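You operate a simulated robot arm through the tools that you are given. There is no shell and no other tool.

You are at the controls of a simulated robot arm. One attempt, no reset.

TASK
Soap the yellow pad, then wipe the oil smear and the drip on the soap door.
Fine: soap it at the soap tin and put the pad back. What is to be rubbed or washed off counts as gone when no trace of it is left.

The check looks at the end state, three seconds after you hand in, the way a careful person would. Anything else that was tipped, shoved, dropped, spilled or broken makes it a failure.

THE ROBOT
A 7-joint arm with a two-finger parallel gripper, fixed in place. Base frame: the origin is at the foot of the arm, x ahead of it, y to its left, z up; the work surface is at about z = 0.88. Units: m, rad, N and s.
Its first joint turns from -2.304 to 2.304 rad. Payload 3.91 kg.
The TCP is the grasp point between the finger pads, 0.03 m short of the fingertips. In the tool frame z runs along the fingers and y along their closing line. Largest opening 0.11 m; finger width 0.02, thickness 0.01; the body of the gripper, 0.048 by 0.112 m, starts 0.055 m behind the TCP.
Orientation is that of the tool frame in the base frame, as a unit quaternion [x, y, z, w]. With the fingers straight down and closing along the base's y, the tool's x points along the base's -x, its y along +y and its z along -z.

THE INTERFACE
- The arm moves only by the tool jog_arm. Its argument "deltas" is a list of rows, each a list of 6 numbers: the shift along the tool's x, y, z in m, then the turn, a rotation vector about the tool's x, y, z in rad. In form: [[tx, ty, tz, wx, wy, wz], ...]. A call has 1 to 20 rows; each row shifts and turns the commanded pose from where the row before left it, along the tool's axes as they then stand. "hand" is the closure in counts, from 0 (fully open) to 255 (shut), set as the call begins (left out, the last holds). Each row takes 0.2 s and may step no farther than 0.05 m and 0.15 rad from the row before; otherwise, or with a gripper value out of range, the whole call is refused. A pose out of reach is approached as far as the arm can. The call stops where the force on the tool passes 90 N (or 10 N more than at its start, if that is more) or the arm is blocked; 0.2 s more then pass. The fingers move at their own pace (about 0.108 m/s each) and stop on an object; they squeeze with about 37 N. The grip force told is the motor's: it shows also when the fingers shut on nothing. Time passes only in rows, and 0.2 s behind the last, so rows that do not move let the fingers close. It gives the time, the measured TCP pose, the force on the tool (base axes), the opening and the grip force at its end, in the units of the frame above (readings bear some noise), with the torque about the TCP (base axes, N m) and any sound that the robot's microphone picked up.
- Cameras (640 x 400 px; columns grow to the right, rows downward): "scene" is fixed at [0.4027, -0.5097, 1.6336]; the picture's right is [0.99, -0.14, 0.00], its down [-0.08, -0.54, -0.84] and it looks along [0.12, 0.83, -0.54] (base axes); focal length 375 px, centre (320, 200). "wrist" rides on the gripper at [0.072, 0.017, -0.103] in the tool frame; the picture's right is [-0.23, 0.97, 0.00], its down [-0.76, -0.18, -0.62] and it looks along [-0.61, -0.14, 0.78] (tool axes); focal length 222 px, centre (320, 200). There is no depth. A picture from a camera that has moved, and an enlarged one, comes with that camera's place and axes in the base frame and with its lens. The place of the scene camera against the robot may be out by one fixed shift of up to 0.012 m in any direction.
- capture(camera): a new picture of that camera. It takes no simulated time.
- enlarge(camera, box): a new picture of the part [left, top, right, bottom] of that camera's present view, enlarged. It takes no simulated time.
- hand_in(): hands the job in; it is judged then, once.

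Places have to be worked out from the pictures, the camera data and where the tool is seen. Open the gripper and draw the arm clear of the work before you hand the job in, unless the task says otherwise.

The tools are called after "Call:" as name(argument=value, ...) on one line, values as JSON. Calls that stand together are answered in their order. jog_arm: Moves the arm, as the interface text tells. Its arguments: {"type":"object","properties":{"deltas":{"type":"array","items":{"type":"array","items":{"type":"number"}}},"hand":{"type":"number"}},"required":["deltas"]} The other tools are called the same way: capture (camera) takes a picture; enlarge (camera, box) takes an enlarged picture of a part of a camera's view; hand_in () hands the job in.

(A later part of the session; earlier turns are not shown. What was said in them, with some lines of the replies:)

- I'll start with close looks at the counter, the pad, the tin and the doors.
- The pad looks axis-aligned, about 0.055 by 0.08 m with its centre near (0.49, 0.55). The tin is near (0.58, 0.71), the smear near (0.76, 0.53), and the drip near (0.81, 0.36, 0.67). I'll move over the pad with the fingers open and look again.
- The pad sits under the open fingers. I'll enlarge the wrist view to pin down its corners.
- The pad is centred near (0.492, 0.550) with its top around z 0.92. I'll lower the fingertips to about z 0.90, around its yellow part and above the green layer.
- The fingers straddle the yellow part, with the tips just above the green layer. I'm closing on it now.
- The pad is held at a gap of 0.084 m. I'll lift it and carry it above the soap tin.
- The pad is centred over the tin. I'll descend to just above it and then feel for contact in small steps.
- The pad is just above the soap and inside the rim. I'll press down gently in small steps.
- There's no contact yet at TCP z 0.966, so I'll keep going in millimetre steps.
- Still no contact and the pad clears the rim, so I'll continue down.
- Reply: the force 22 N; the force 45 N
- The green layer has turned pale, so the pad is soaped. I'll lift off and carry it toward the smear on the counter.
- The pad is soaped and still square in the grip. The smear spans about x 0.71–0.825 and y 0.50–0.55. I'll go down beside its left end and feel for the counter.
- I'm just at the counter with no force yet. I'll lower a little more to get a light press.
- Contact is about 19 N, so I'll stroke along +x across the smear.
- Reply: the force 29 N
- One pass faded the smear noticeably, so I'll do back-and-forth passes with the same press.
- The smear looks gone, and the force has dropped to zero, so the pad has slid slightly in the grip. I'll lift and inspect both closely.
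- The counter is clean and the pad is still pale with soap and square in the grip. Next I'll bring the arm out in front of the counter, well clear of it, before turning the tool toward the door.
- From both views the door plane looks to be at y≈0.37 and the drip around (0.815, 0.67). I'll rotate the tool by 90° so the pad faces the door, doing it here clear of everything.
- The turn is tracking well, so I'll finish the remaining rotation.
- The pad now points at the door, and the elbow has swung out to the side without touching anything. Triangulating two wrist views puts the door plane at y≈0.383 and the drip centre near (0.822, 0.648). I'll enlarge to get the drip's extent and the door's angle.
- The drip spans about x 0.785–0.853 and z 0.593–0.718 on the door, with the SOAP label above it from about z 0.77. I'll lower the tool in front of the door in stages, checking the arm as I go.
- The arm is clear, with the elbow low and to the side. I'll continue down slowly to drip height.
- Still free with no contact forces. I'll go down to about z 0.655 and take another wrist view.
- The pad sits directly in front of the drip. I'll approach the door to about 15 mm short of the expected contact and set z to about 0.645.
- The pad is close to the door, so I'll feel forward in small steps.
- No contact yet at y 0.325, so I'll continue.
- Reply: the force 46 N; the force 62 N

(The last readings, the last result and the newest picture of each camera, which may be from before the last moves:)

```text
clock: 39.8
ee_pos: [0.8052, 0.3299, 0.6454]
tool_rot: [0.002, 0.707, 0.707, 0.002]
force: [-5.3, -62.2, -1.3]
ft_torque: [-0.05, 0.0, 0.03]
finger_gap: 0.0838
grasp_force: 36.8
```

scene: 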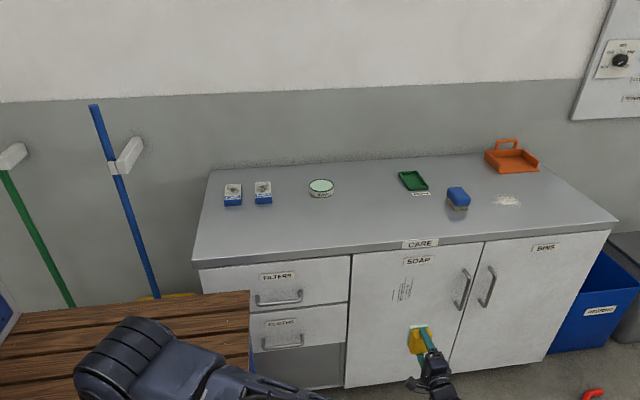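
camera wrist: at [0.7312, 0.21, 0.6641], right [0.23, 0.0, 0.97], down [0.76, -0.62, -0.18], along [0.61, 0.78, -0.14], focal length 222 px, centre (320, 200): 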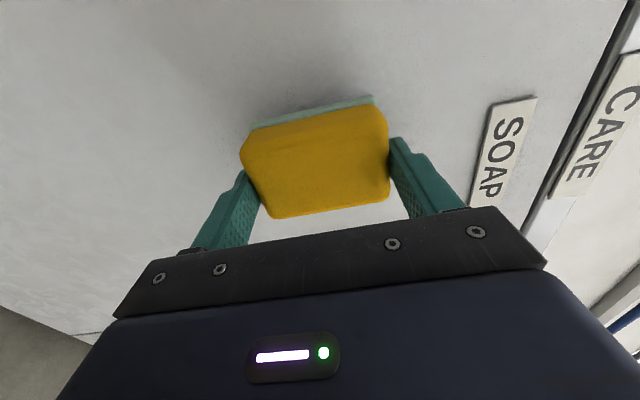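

Contact is at y≈0.329 and the push is 62 N, more than I need. I'll back off 2 mm and then stroke vertically over the left half of the drip.

Call:
jog_arm(deltas=[[0, 0, -0.002, 0, 0, 0], [0, -0.01, 0, 0, 0, 0], [0, -0.015, 0, 0, 0, 0], [0, -0.015, 0, 0, 0, 0], [0, 0, 0, 0, 0, 0]])

Call:
enlarge(camera="scene", box=[360, 260, 480, 340])

```text
clock: 41.0
ee_pos: [0.8044, 0.3309, 0.6063]
tool_rot: [0.0, 0.707, 0.707, -0.001]
force: [1.2, -19.8, 14.4]
ft_torque: [0.6, -0.11, -0.2]
finger_gap: 0.0837
grasp_force: 37.0
```

```text
5.00 times, centred on (420, 300) of scene
camera zoom: at [0.4027, -0.5097, 1.6336], right [0.99, -0.14, 0.0], down [-0.08, -0.54, -0.84], along [0.12, 0.83, -0.54], focal length 1875 px, centre (-180, -300)
```

zoom: 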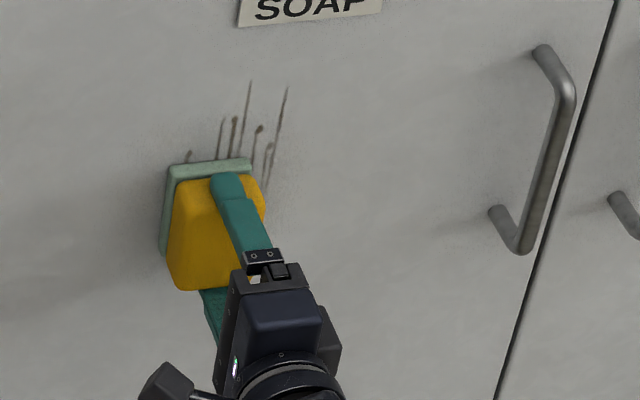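

The press is about 20 N, so I'll stroke up and down through the left column (z 0.606 to 0.706).

Call:
jog_arm(deltas=[[0, 0.01, 0, 0, 0, 0], [0, 0.015, 0, 0, 0, 0], [0, 0.015, 0, 0, 0, 0], [0, 0.015, 0, 0, 0, 0], [0, 0.015, 0, 0, 0, 0], [0, 0.015, 0, 0, 0, 0], [0, 0.015, 0, 0, 0, 0], [0, 0, 0, 0, 0, 0], [0, -0.01, 0, 0, 0, 0], [0, -0.015, 0, 0, 0, 0], [0, -0.015, 0, 0, 0, 0], [0, -0.015, 0, 0, 0, 0], [0, -0.015, 0, 0, 0, 0], [0, -0.015, 0, 0, 0, 0], [0, -0.015, 0, 0, 0, 0], [0, 0, 0, 0, 0, 0]])

Call:
enlarge(camera="scene", box=[360, 260, 480, 340])

```text
clock: 44.4
ee_pos: [0.8032, 0.3298, 0.6043]
tool_rot: [0.001, 0.707, 0.707, 0.0]
force: [-0.1, -16.8, 8.1]
ft_torque: [0.31, 0.01, 0.06]
finger_gap: 0.0837
grasp_force: 37.1
```

```text
5.00 times, centred on (420, 300) of scene
camera zoom: at [0.4027, -0.5097, 1.6336], right [0.99, -0.14, 0.0], down [-0.08, -0.54, -0.84], along [0.12, 0.83, -0.54], focal length 1875 px, centre (-180, -300)
```

zoom: 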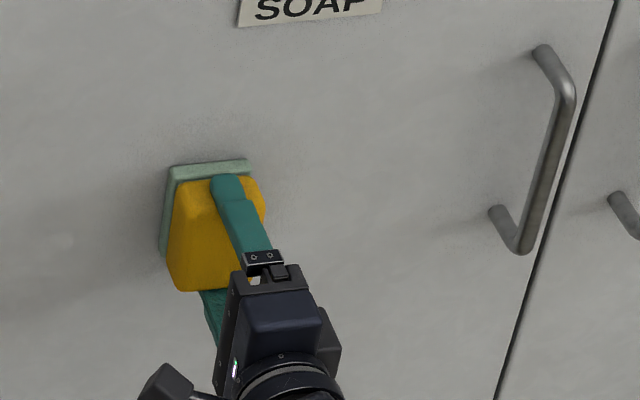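

The drip already looks gone. For certainty I'll also run the right column at x≈0.837.

Call:
jog_arm(deltas=[[-0.01, 0, 0, 0, 0, 0], [-0.012, 0, 0, 0, 0, 0], [-0.012, 0, 0, 0, 0, 0], [0, 0.01, 0, 0, 0, 0], [0, 0.015, 0, 0, 0, 0], [0, 0.015, 0, 0, 0, 0], [0, 0.015, 0, 0, 0, 0], [0, 0.015, 0, 0, 0, 0], [0, 0.015, 0, 0, 0, 0], [0, 0.015, 0, 0, 0, 0], [0, 0, 0, 0, 0, 0], [0, -0.015, 0, 0, 0, 0], [0, -0.015, 0, 0, 0, 0], [0, -0.015, 0, 0, 0, 0], [0, -0.015, 0, 0, 0, 0], [0, -0.015, 0, 0, 0, 0], [0, -0.015, 0, 0, 0, 0], [0, 0, 0, 0, 0, 0]])

Call:
jog_arm(deltas=[[0, 0, -0.01, 0, 0, 0], [0, 0, -0.03, 0, 0, 0], [0, 0, -0.04, 0, 0, 0], [0, 0, -0.04, 0, 0, 0], [0, 0, -0.04, 0, 0, 0], [0, 0, 0, 0, 0, 0]])

Call:
capture(camera="wrist")

Call:
enlarge(camera="scene", box=[370, 250, 450, 305])

Call:
capture(camera="scene")

```text
clock: 48.2
ee_pos: [0.8363, 0.3302, 0.6144]
tool_rot: [0.0, 0.707, 0.707, 0.0]
force: [-2.9, -6.8, 1.9]
ft_torque: [0.13, -0.04, 0.04]
finger_gap: 0.0839
grasp_force: 37.1
```

```text
clock: 49.6
ee_pos: [0.8386, 0.1679, 0.6132]
tool_rot: [0.0, 0.707, 0.707, -0.001]
force: [0.2, 1.1, -0.5]
ft_torque: [-0.01, -0.02, -0.02]
finger_gap: 0.0838
grasp_force: 37.1
```

```text
taken
camera wrist: at [0.7664, 0.0641, 0.6295], right [0.23, 0.0, 0.97], down [0.76, -0.62, -0.18], along [0.61, 0.78, -0.14], focal length 222 px, centre (320, 200)
```

wrist: 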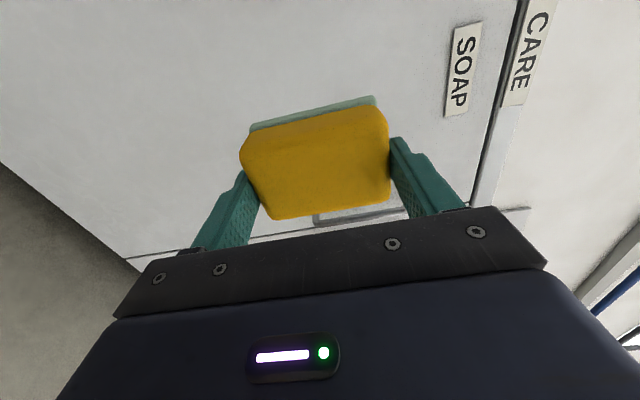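

```text
7.27 times, centred on (410, 278) of scene
camera zoom: at [0.4027, -0.5097, 1.6336], right [0.99, -0.14, 0.0], down [-0.08, -0.54, -0.84], along [0.12, 0.83, -0.54], focal length 2728 px, centre (-334, -364)
```

zoom: 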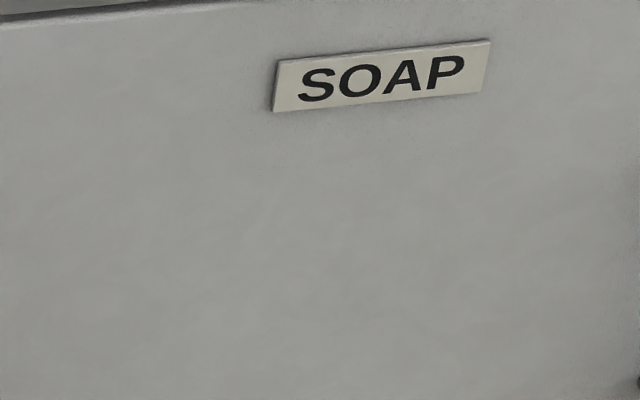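

```text
taken
```

scene: 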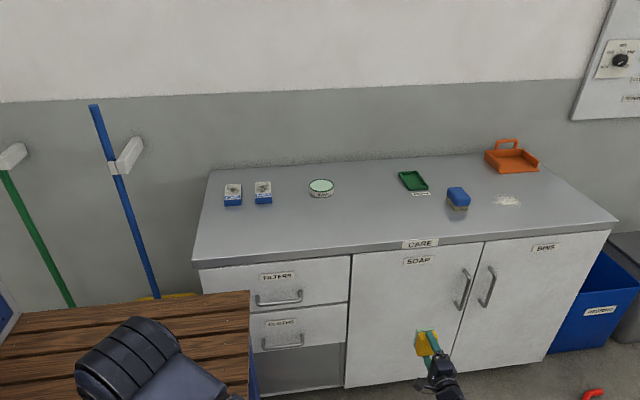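

The door above the pad looks clean. I'll check the old smear spot and the rest of the door while the view is open.

Call:
enlarge(camera="scene", box=[345, 195, 425, 245])

Call:
enlarge(camera="scene", box=[370, 280, 450, 330])

Call:
enlarge(camera="wrist", box=[160, 0, 480, 200])

```text
8.00 times, centred on (385, 220) of scene
camera zoom: at [0.4027, -0.5097, 1.6336], right [0.99, -0.14, 0.0], down [-0.08, -0.54, -0.84], along [0.12, 0.83, -0.54], focal length 3000 px, centre (-200, 40)
```

zoom: 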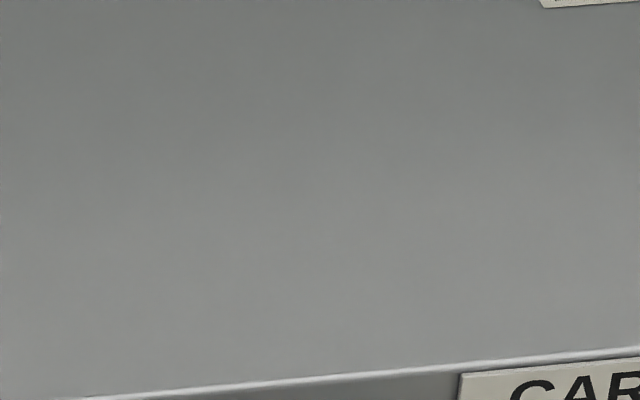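

```text
8.00 times, centred on (410, 305) of scene
camera zoom: at [0.4027, -0.5097, 1.6336], right [0.99, -0.14, 0.0], down [-0.08, -0.54, -0.84], along [0.12, 0.83, -0.54], focal length 3000 px, centre (-400, -640)
```

zoom: 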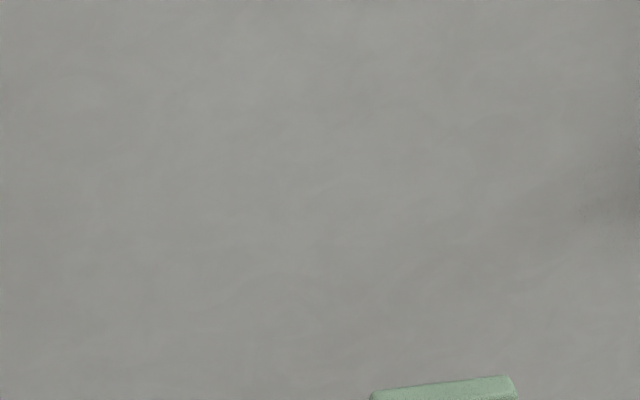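

```text
2.00 times, centred on (320, 100) of wrist
camera zoom: at [0.7664, 0.0641, 0.6295], right [0.23, 0.0, 0.97], down [0.76, -0.62, -0.18], along [0.61, 0.78, -0.14], focal length 444 px, centre (320, 400)
```

zoom: 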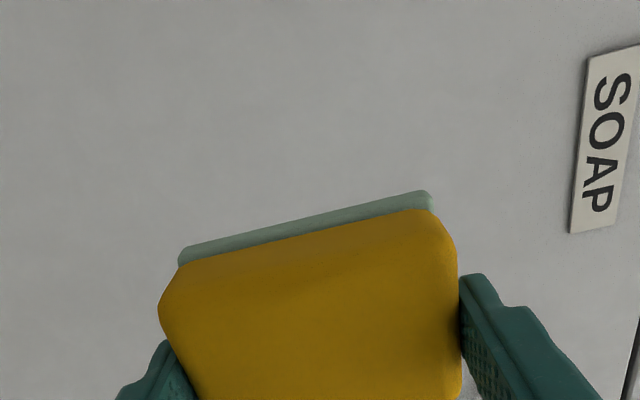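

Both marks are gone. I'll raise the arm back up the same way, in stages, before turning the tool down.

Call:
jog_arm(deltas=[[0, 0.03, -0.01, 0, 0, 0], [0.01, 0.04, -0.01, 0, 0, 0], [0.01, 0.04, 0, 0, 0, 0], [0.01, 0.04, 0, 0, 0, 0], [0, 0.04, 0, 0, 0, 0], [0, 0.04, 0, 0, 0, 0], [0, 0.04, 0, 0, 0, 0], [0, 0.04, 0, 0, 0, 0], [0, 0.04, 0, 0, 0, 0], [0, 0.04, 0, 0, 0, 0], [0, 0.04, 0, 0, 0, 0], [0, 0.01, 0, 0, 0, 0], [0, 0, 0, 0, 0, 0]])

Call:
capture(camera="scene")

```text
clock: 52.4
ee_pos: [0.8063, 0.153, 1.0539]
tool_rot: [0.001, 0.708, 0.706, 0.001]
force: [0.4, -0.4, -0.2]
ft_torque: [0.02, 0.04, -0.01]
finger_gap: 0.0838
grasp_force: 37.1
```

```text
taken
```

scene: 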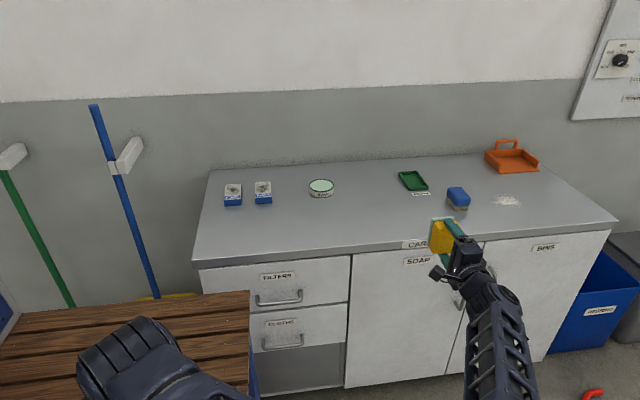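

The elbow has stayed low this time, so I need it up before going over the counter. I'll raise the tool further and begin turning it down in small stages, watching the arm.

Call:
jog_arm(deltas=[[0, 0.04, 0, 0, 0, 0], [0, 0.04, 0, 0, 0, 0], [0, 0.04, 0, 0, 0, 0], [0, 0.04, 0, 0, 0, 0], [0, 0, 0, 0, 0, 0]])

Call:
capture(camera="scene")

```text
clock: 53.6
ee_pos: [0.8071, 0.1502, 1.2139]
tool_rot: [0.001, 0.707, 0.707, 0.001]
force: [-0.7, 0.1, 0.2]
ft_torque: [0.02, -0.01, 0.01]
finger_gap: 0.0837
grasp_force: 36.9
```

```text
taken
```

scene: 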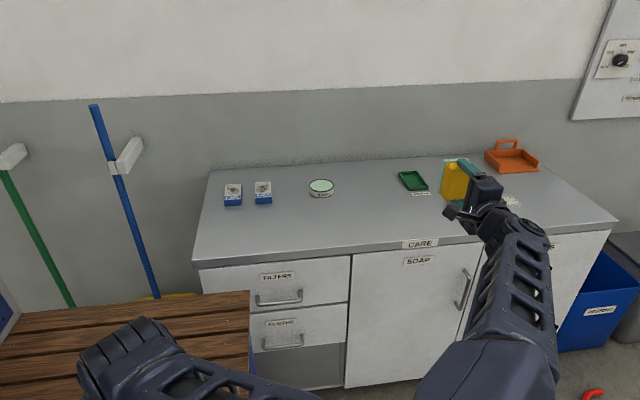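

The elbow is rising a little. I'll now turn the tool halfway back down and look again.

Call:
jog_arm(deltas=[[0, 0, 0, 0.13, 0, 0], [0, 0, 0, 0.13, 0, 0], [0, 0, 0, 0.13, 0, 0], [0, 0, 0, 0.13, 0, 0], [0, 0, 0, 0.13, 0, 0], [0, 0, 0, 0.13, 0, 0], [0, 0, 0, 0, 0, 0]])

Call:
capture(camera="scene")

```text
clock: 55.2
ee_pos: [0.8075, 0.1492, 1.2153]
tool_rot: [0.001, 0.923, 0.385, 0.0]
force: [0.1, -0.2, -0.7]
ft_torque: [-0.01, 0.0, -0.01]
finger_gap: 0.0836
grasp_force: 37.0
```

```text
taken
```

scene: 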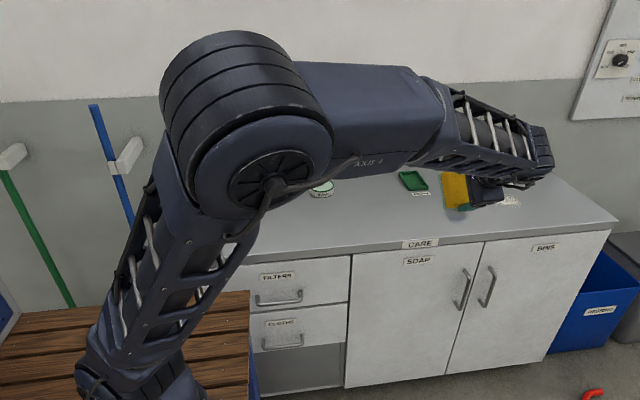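

The elbow is back up. I'll finish the turn to straight down.

Call:
jog_arm(deltas=[[0, 0, 0, 0.1318, 0, 0], [0, 0, 0, 0.1318, 0, 0], [0, 0, 0, 0.1318, 0, 0], [0, 0, 0, 0.1318, 0, 0], [0, 0, 0, 0.1318, 0, 0], [0, 0, 0, 0.1318, 0, 0], [0, 0, 0, 0, 0, 0]])

Call:
capture(camera="scene")

```text
clock: 56.8
ee_pos: [0.8083, 0.1513, 1.2142]
tool_rot: [0.001, 1.0, -0.001, 0.0]
force: [0.2, -0.4, 0.3]
ft_torque: [-0.01, 0.03, -0.01]
finger_gap: 0.0838
grasp_force: 37.2
```

```text
taken
```

scene: 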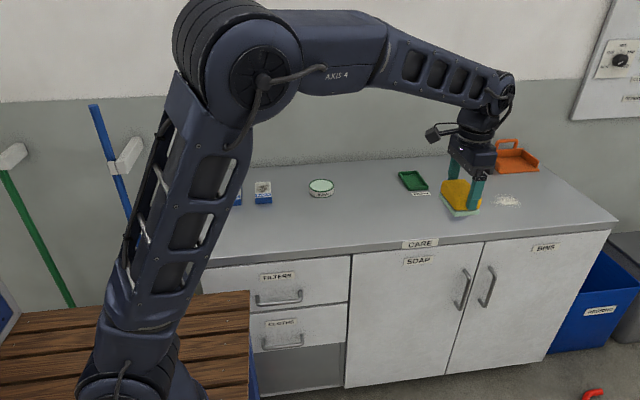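

The tool is down and the elbow is up. I'll carry the pad at height back over its original spot at (0.492, 0.550).

Call:
jog_arm(deltas=[[0.02, 0.025, 0, 0, 0, 0], [0.027, 0.034, 0, 0, 0, 0], [0.027, 0.034, 0, 0, 0, 0], [0.027, 0.034, 0, 0, 0, 0], [0.027, 0.034, 0, 0, 0, 0], [0.027, 0.034, 0, 0, 0, 0], [0.027, 0.034, 0, 0, 0, 0], [0.027, 0.034, 0, 0, 0, 0], [0.027, 0.034, 0, 0, 0, 0], [0.027, 0.034, 0, 0, 0, 0], [0.027, 0.034, 0, 0, 0, 0], [0.0255, 0.0345, 0, 0, 0, 0], [0, 0, 0.045, 0, 0, 0], [0, 0, 0.045, 0, 0, 0], [0, 0, 0.045, 0, 0, 0], [0, 0, 0, 0, 0, 0]])

Call:
capture(camera="wrist")

Call:
capture(camera="scene")

```text
clock: 60.2
ee_pos: [0.493, 0.5503, 1.0825]
tool_rot: [0.002, 1.0, 0.0, 0.001]
force: [0.0, 0.2, -1.2]
ft_torque: [0.01, 0.01, -0.02]
finger_gap: 0.0837
grasp_force: 37.2
```

```text
taken
camera wrist: at [0.4212, 0.5672, 1.1843], right [0.23, 0.97, 0.0], down [0.76, -0.18, 0.62], along [0.61, -0.14, -0.78], focal length 222 px, centre (320, 200)
```

wrist: 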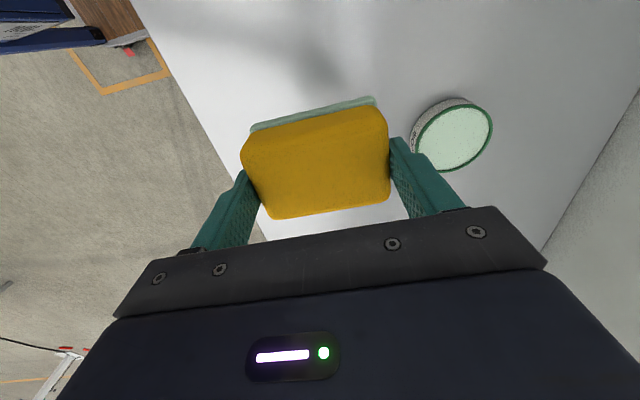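

```text
taken
```

scene: 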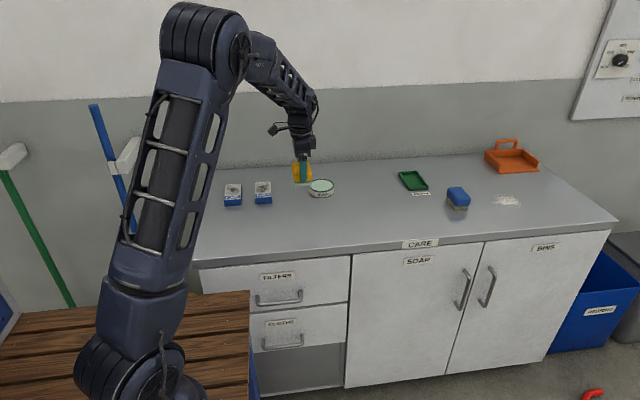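

The pad is above its original spot. I'll lower it to just above the counter and then touch down gently.

Call:
jog_arm(deltas=[[0.001, 0, 0.04, 0, 0, 0], [0, 0, 0.04, 0, 0, 0], [0, 0, 0.04, 0, 0, 0], [0, 0, 0.02, 0, 0, 0], [0, 0, 0.006, 0, 0, 0], [0, 0, 0, 0, 0, 0]])

Call:
jog_arm(deltas=[[0, 0, 0.001, 0, 0, 0], [0, 0, 0.001, 0, 0, 0], [0, 0, 0.001, 0, 0, 0], [0, 0, 0, 0, 0, 0]])

Call:
jog_arm(deltas=[[0, 0, 0.001, 0, 0, 0], [0, 0, 0, 0, 0, 0]])

```text
clock: 61.6
ee_pos: [0.4921, 0.552, 0.9345]
tool_rot: [0.001, 1.0, 0.0, 0.0]
force: [-0.8, 0.6, -0.8]
ft_torque: [0.0, -0.02, 0.0]
finger_gap: 0.0839
grasp_force: 37.0
```

```text
clock: 62.6
ee_pos: [0.4911, 0.5504, 0.9314]
tool_rot: [0.0, 1.0, 0.0, 0.0]
force: [-0.6, 0.4, 0.1]
ft_torque: [0.0, 0.02, 0.0]
finger_gap: 0.0838
grasp_force: 36.8
```

```text
clock: 63.2
ee_pos: [0.4918, 0.5506, 0.932]
tool_rot: [0.001, 1.0, 0.001, -0.001]
force: [-1.9, 0.8, 12.9]
ft_torque: [-0.19, 0.0, 0.0]
finger_gap: 0.0836
grasp_force: 37.1
```

The pad is down, with 13 N on the counter. I'll open the fingers and let it settle, then rise straight up.

Call:
jog_arm(deltas=[[0, 0, -0.0005, 0, 0, 0], [0, 0, 0, 0, 0, 0], [0, 0, 0, 0, 0, 0], [0, 0, 0, 0, 0, 0]], hand=0)

Call:
jog_arm(deltas=[[0, 0, -0.01, 0, 0, 0], [0, 0, -0.03, 0, 0, 0], [0, 0, -0.04, 0, 0, 0], [0, 0, -0.04, 0, 0, 0], [0, 0, -0.04, 0, 0, 0], [0, 0, 0, 0, 0, 0]])

Call:
capture(camera="wrist")

Call:
enlarge(camera="scene", box=[210, 160, 410, 285])

```text
clock: 64.2
ee_pos: [0.4903, 0.5508, 0.931]
tool_rot: [0.001, 1.0, 0.001, 0.0]
force: [0.4, -0.6, 0.2]
ft_torque: [0.0, -0.05, 0.02]
finger_gap: 0.1098
grasp_force: 0.1
```

```text
clock: 65.6
ee_pos: [0.4927, 0.5487, 1.0914]
tool_rot: [0.001, 1.0, 0.0, 0.0]
force: [-0.3, -0.2, -1.0]
ft_torque: [0.01, 0.02, 0.02]
finger_gap: 0.11
grasp_force: 0.0
```

```text
taken
camera wrist: at [0.4204, 0.5647, 1.1937], right [0.23, 0.97, 0.0], down [0.76, -0.18, 0.62], along [0.61, -0.14, -0.78], focal length 222 px, centre (320, 200)
```

wrist: 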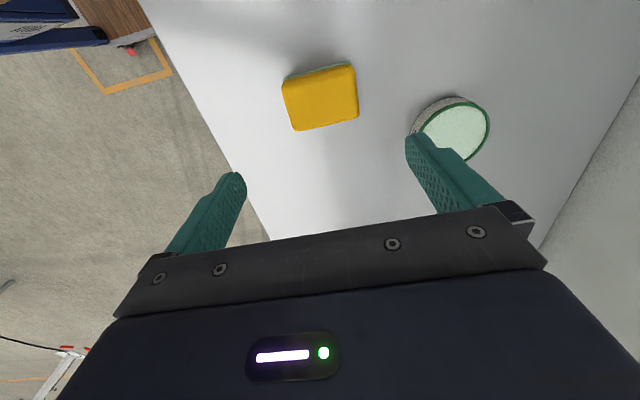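

```text
3.20 times, centred on (310, 222) of scene
camera zoom: at [0.4027, -0.5097, 1.6336], right [0.99, -0.14, 0.0], down [-0.08, -0.54, -0.84], along [0.12, 0.83, -0.54], focal length 1200 px, centre (352, 128)
```

zoom: 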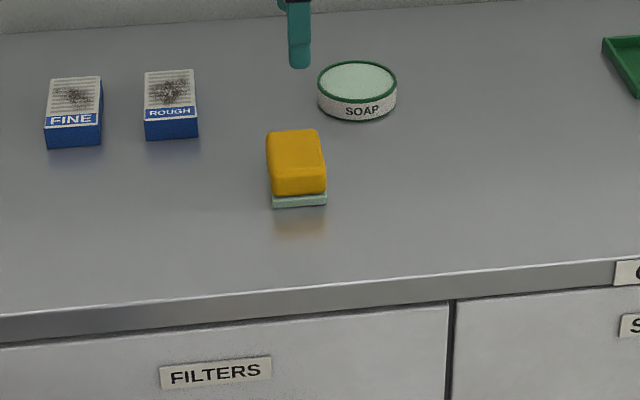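

The pad is back exactly in its old spot and the tin is unmoved. I'll draw the arm up and use the wrist camera to check the wiped counter for any faint trace.

Call:
jog_arm(deltas=[[0, 0, -0.04, 0, 0, 0], [0, 0, -0.04, 0, 0, 0], [-0.02, 0, -0.04, 0, 0, 0], [-0.03, 0, -0.02, 0, 0, 0], [-0.03, 0, 0, 0, 0, 0], [-0.03, 0, 0, 0, 0, 0], [0, 0, 0, 0, 0, 0]])

Call:
enlarge(camera="wrist", box=[200, 60, 440, 210])

Call:
enlarge(camera="scene", box=[350, 250, 480, 350])

Call:
capture(camera="scene")

```text
clock: 67.2
ee_pos: [0.6018, 0.549, 1.2312]
tool_rot: [0.0, 1.0, 0.001, 0.0]
force: [-0.1, 0.8, 0.5]
ft_torque: [0.01, -0.01, 0.01]
finger_gap: 0.1099
grasp_force: 0.1
```

```text
2.67 times, centred on (320, 135) of wrist
camera zoom: at [0.5296, 0.5658, 1.3351], right [0.23, 0.97, 0.0], down [0.76, -0.18, 0.62], along [0.61, -0.14, -0.78], focal length 592 px, centre (320, 373)
```

zoom: 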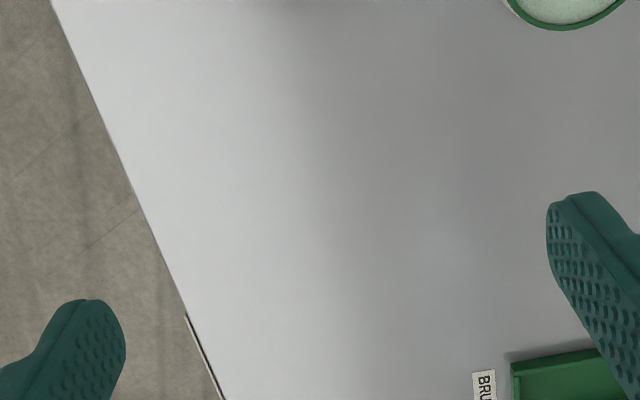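

```text
4.00 times, centred on (415, 300) of scene
camera zoom: at [0.4027, -0.5097, 1.6336], right [0.99, -0.14, 0.0], down [-0.08, -0.54, -0.84], along [0.12, 0.83, -0.54], focal length 1500 px, centre (-60, -200)
```

zoom: 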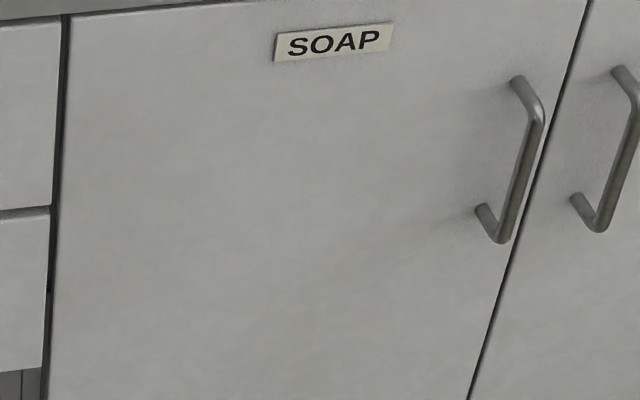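

```text
taken
```

scene: 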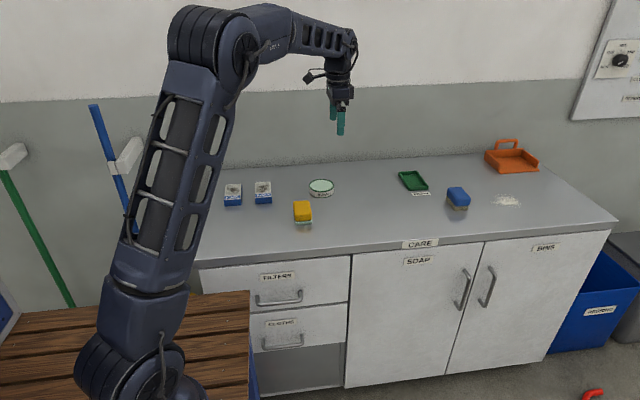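

The counter and the door both show no trace of the marks. The pad is back in its place, everything else is undisturbed, the gripper is open and the arm is clear, so I'm handing the job in.

Call:
hand_in()

```text
The job is handed in.
```

The job is handed in. The pad is soaped, and both the oil smear on the counter and the drip on the soap door look gone. The last close-up pictures from both cameras showed no trace of either mark.

- **Soaping:** I pressed the pad into the soap tin until its green layer turned pale. The tin did not move.
- **Smear:** three passes along the counter removed it.
- **Drip:** I ran up and down two overlapping columns on the door, staying below the SOAP label.
- **Pad:** it is back where it started, at about (0.492, 0.550), to within a few millimetres.

The pictures show nothing else touched or moved. The gripper is open and the arm is clear above the counter. The tool gave no pass or fail result, so I don't know how the check came out.
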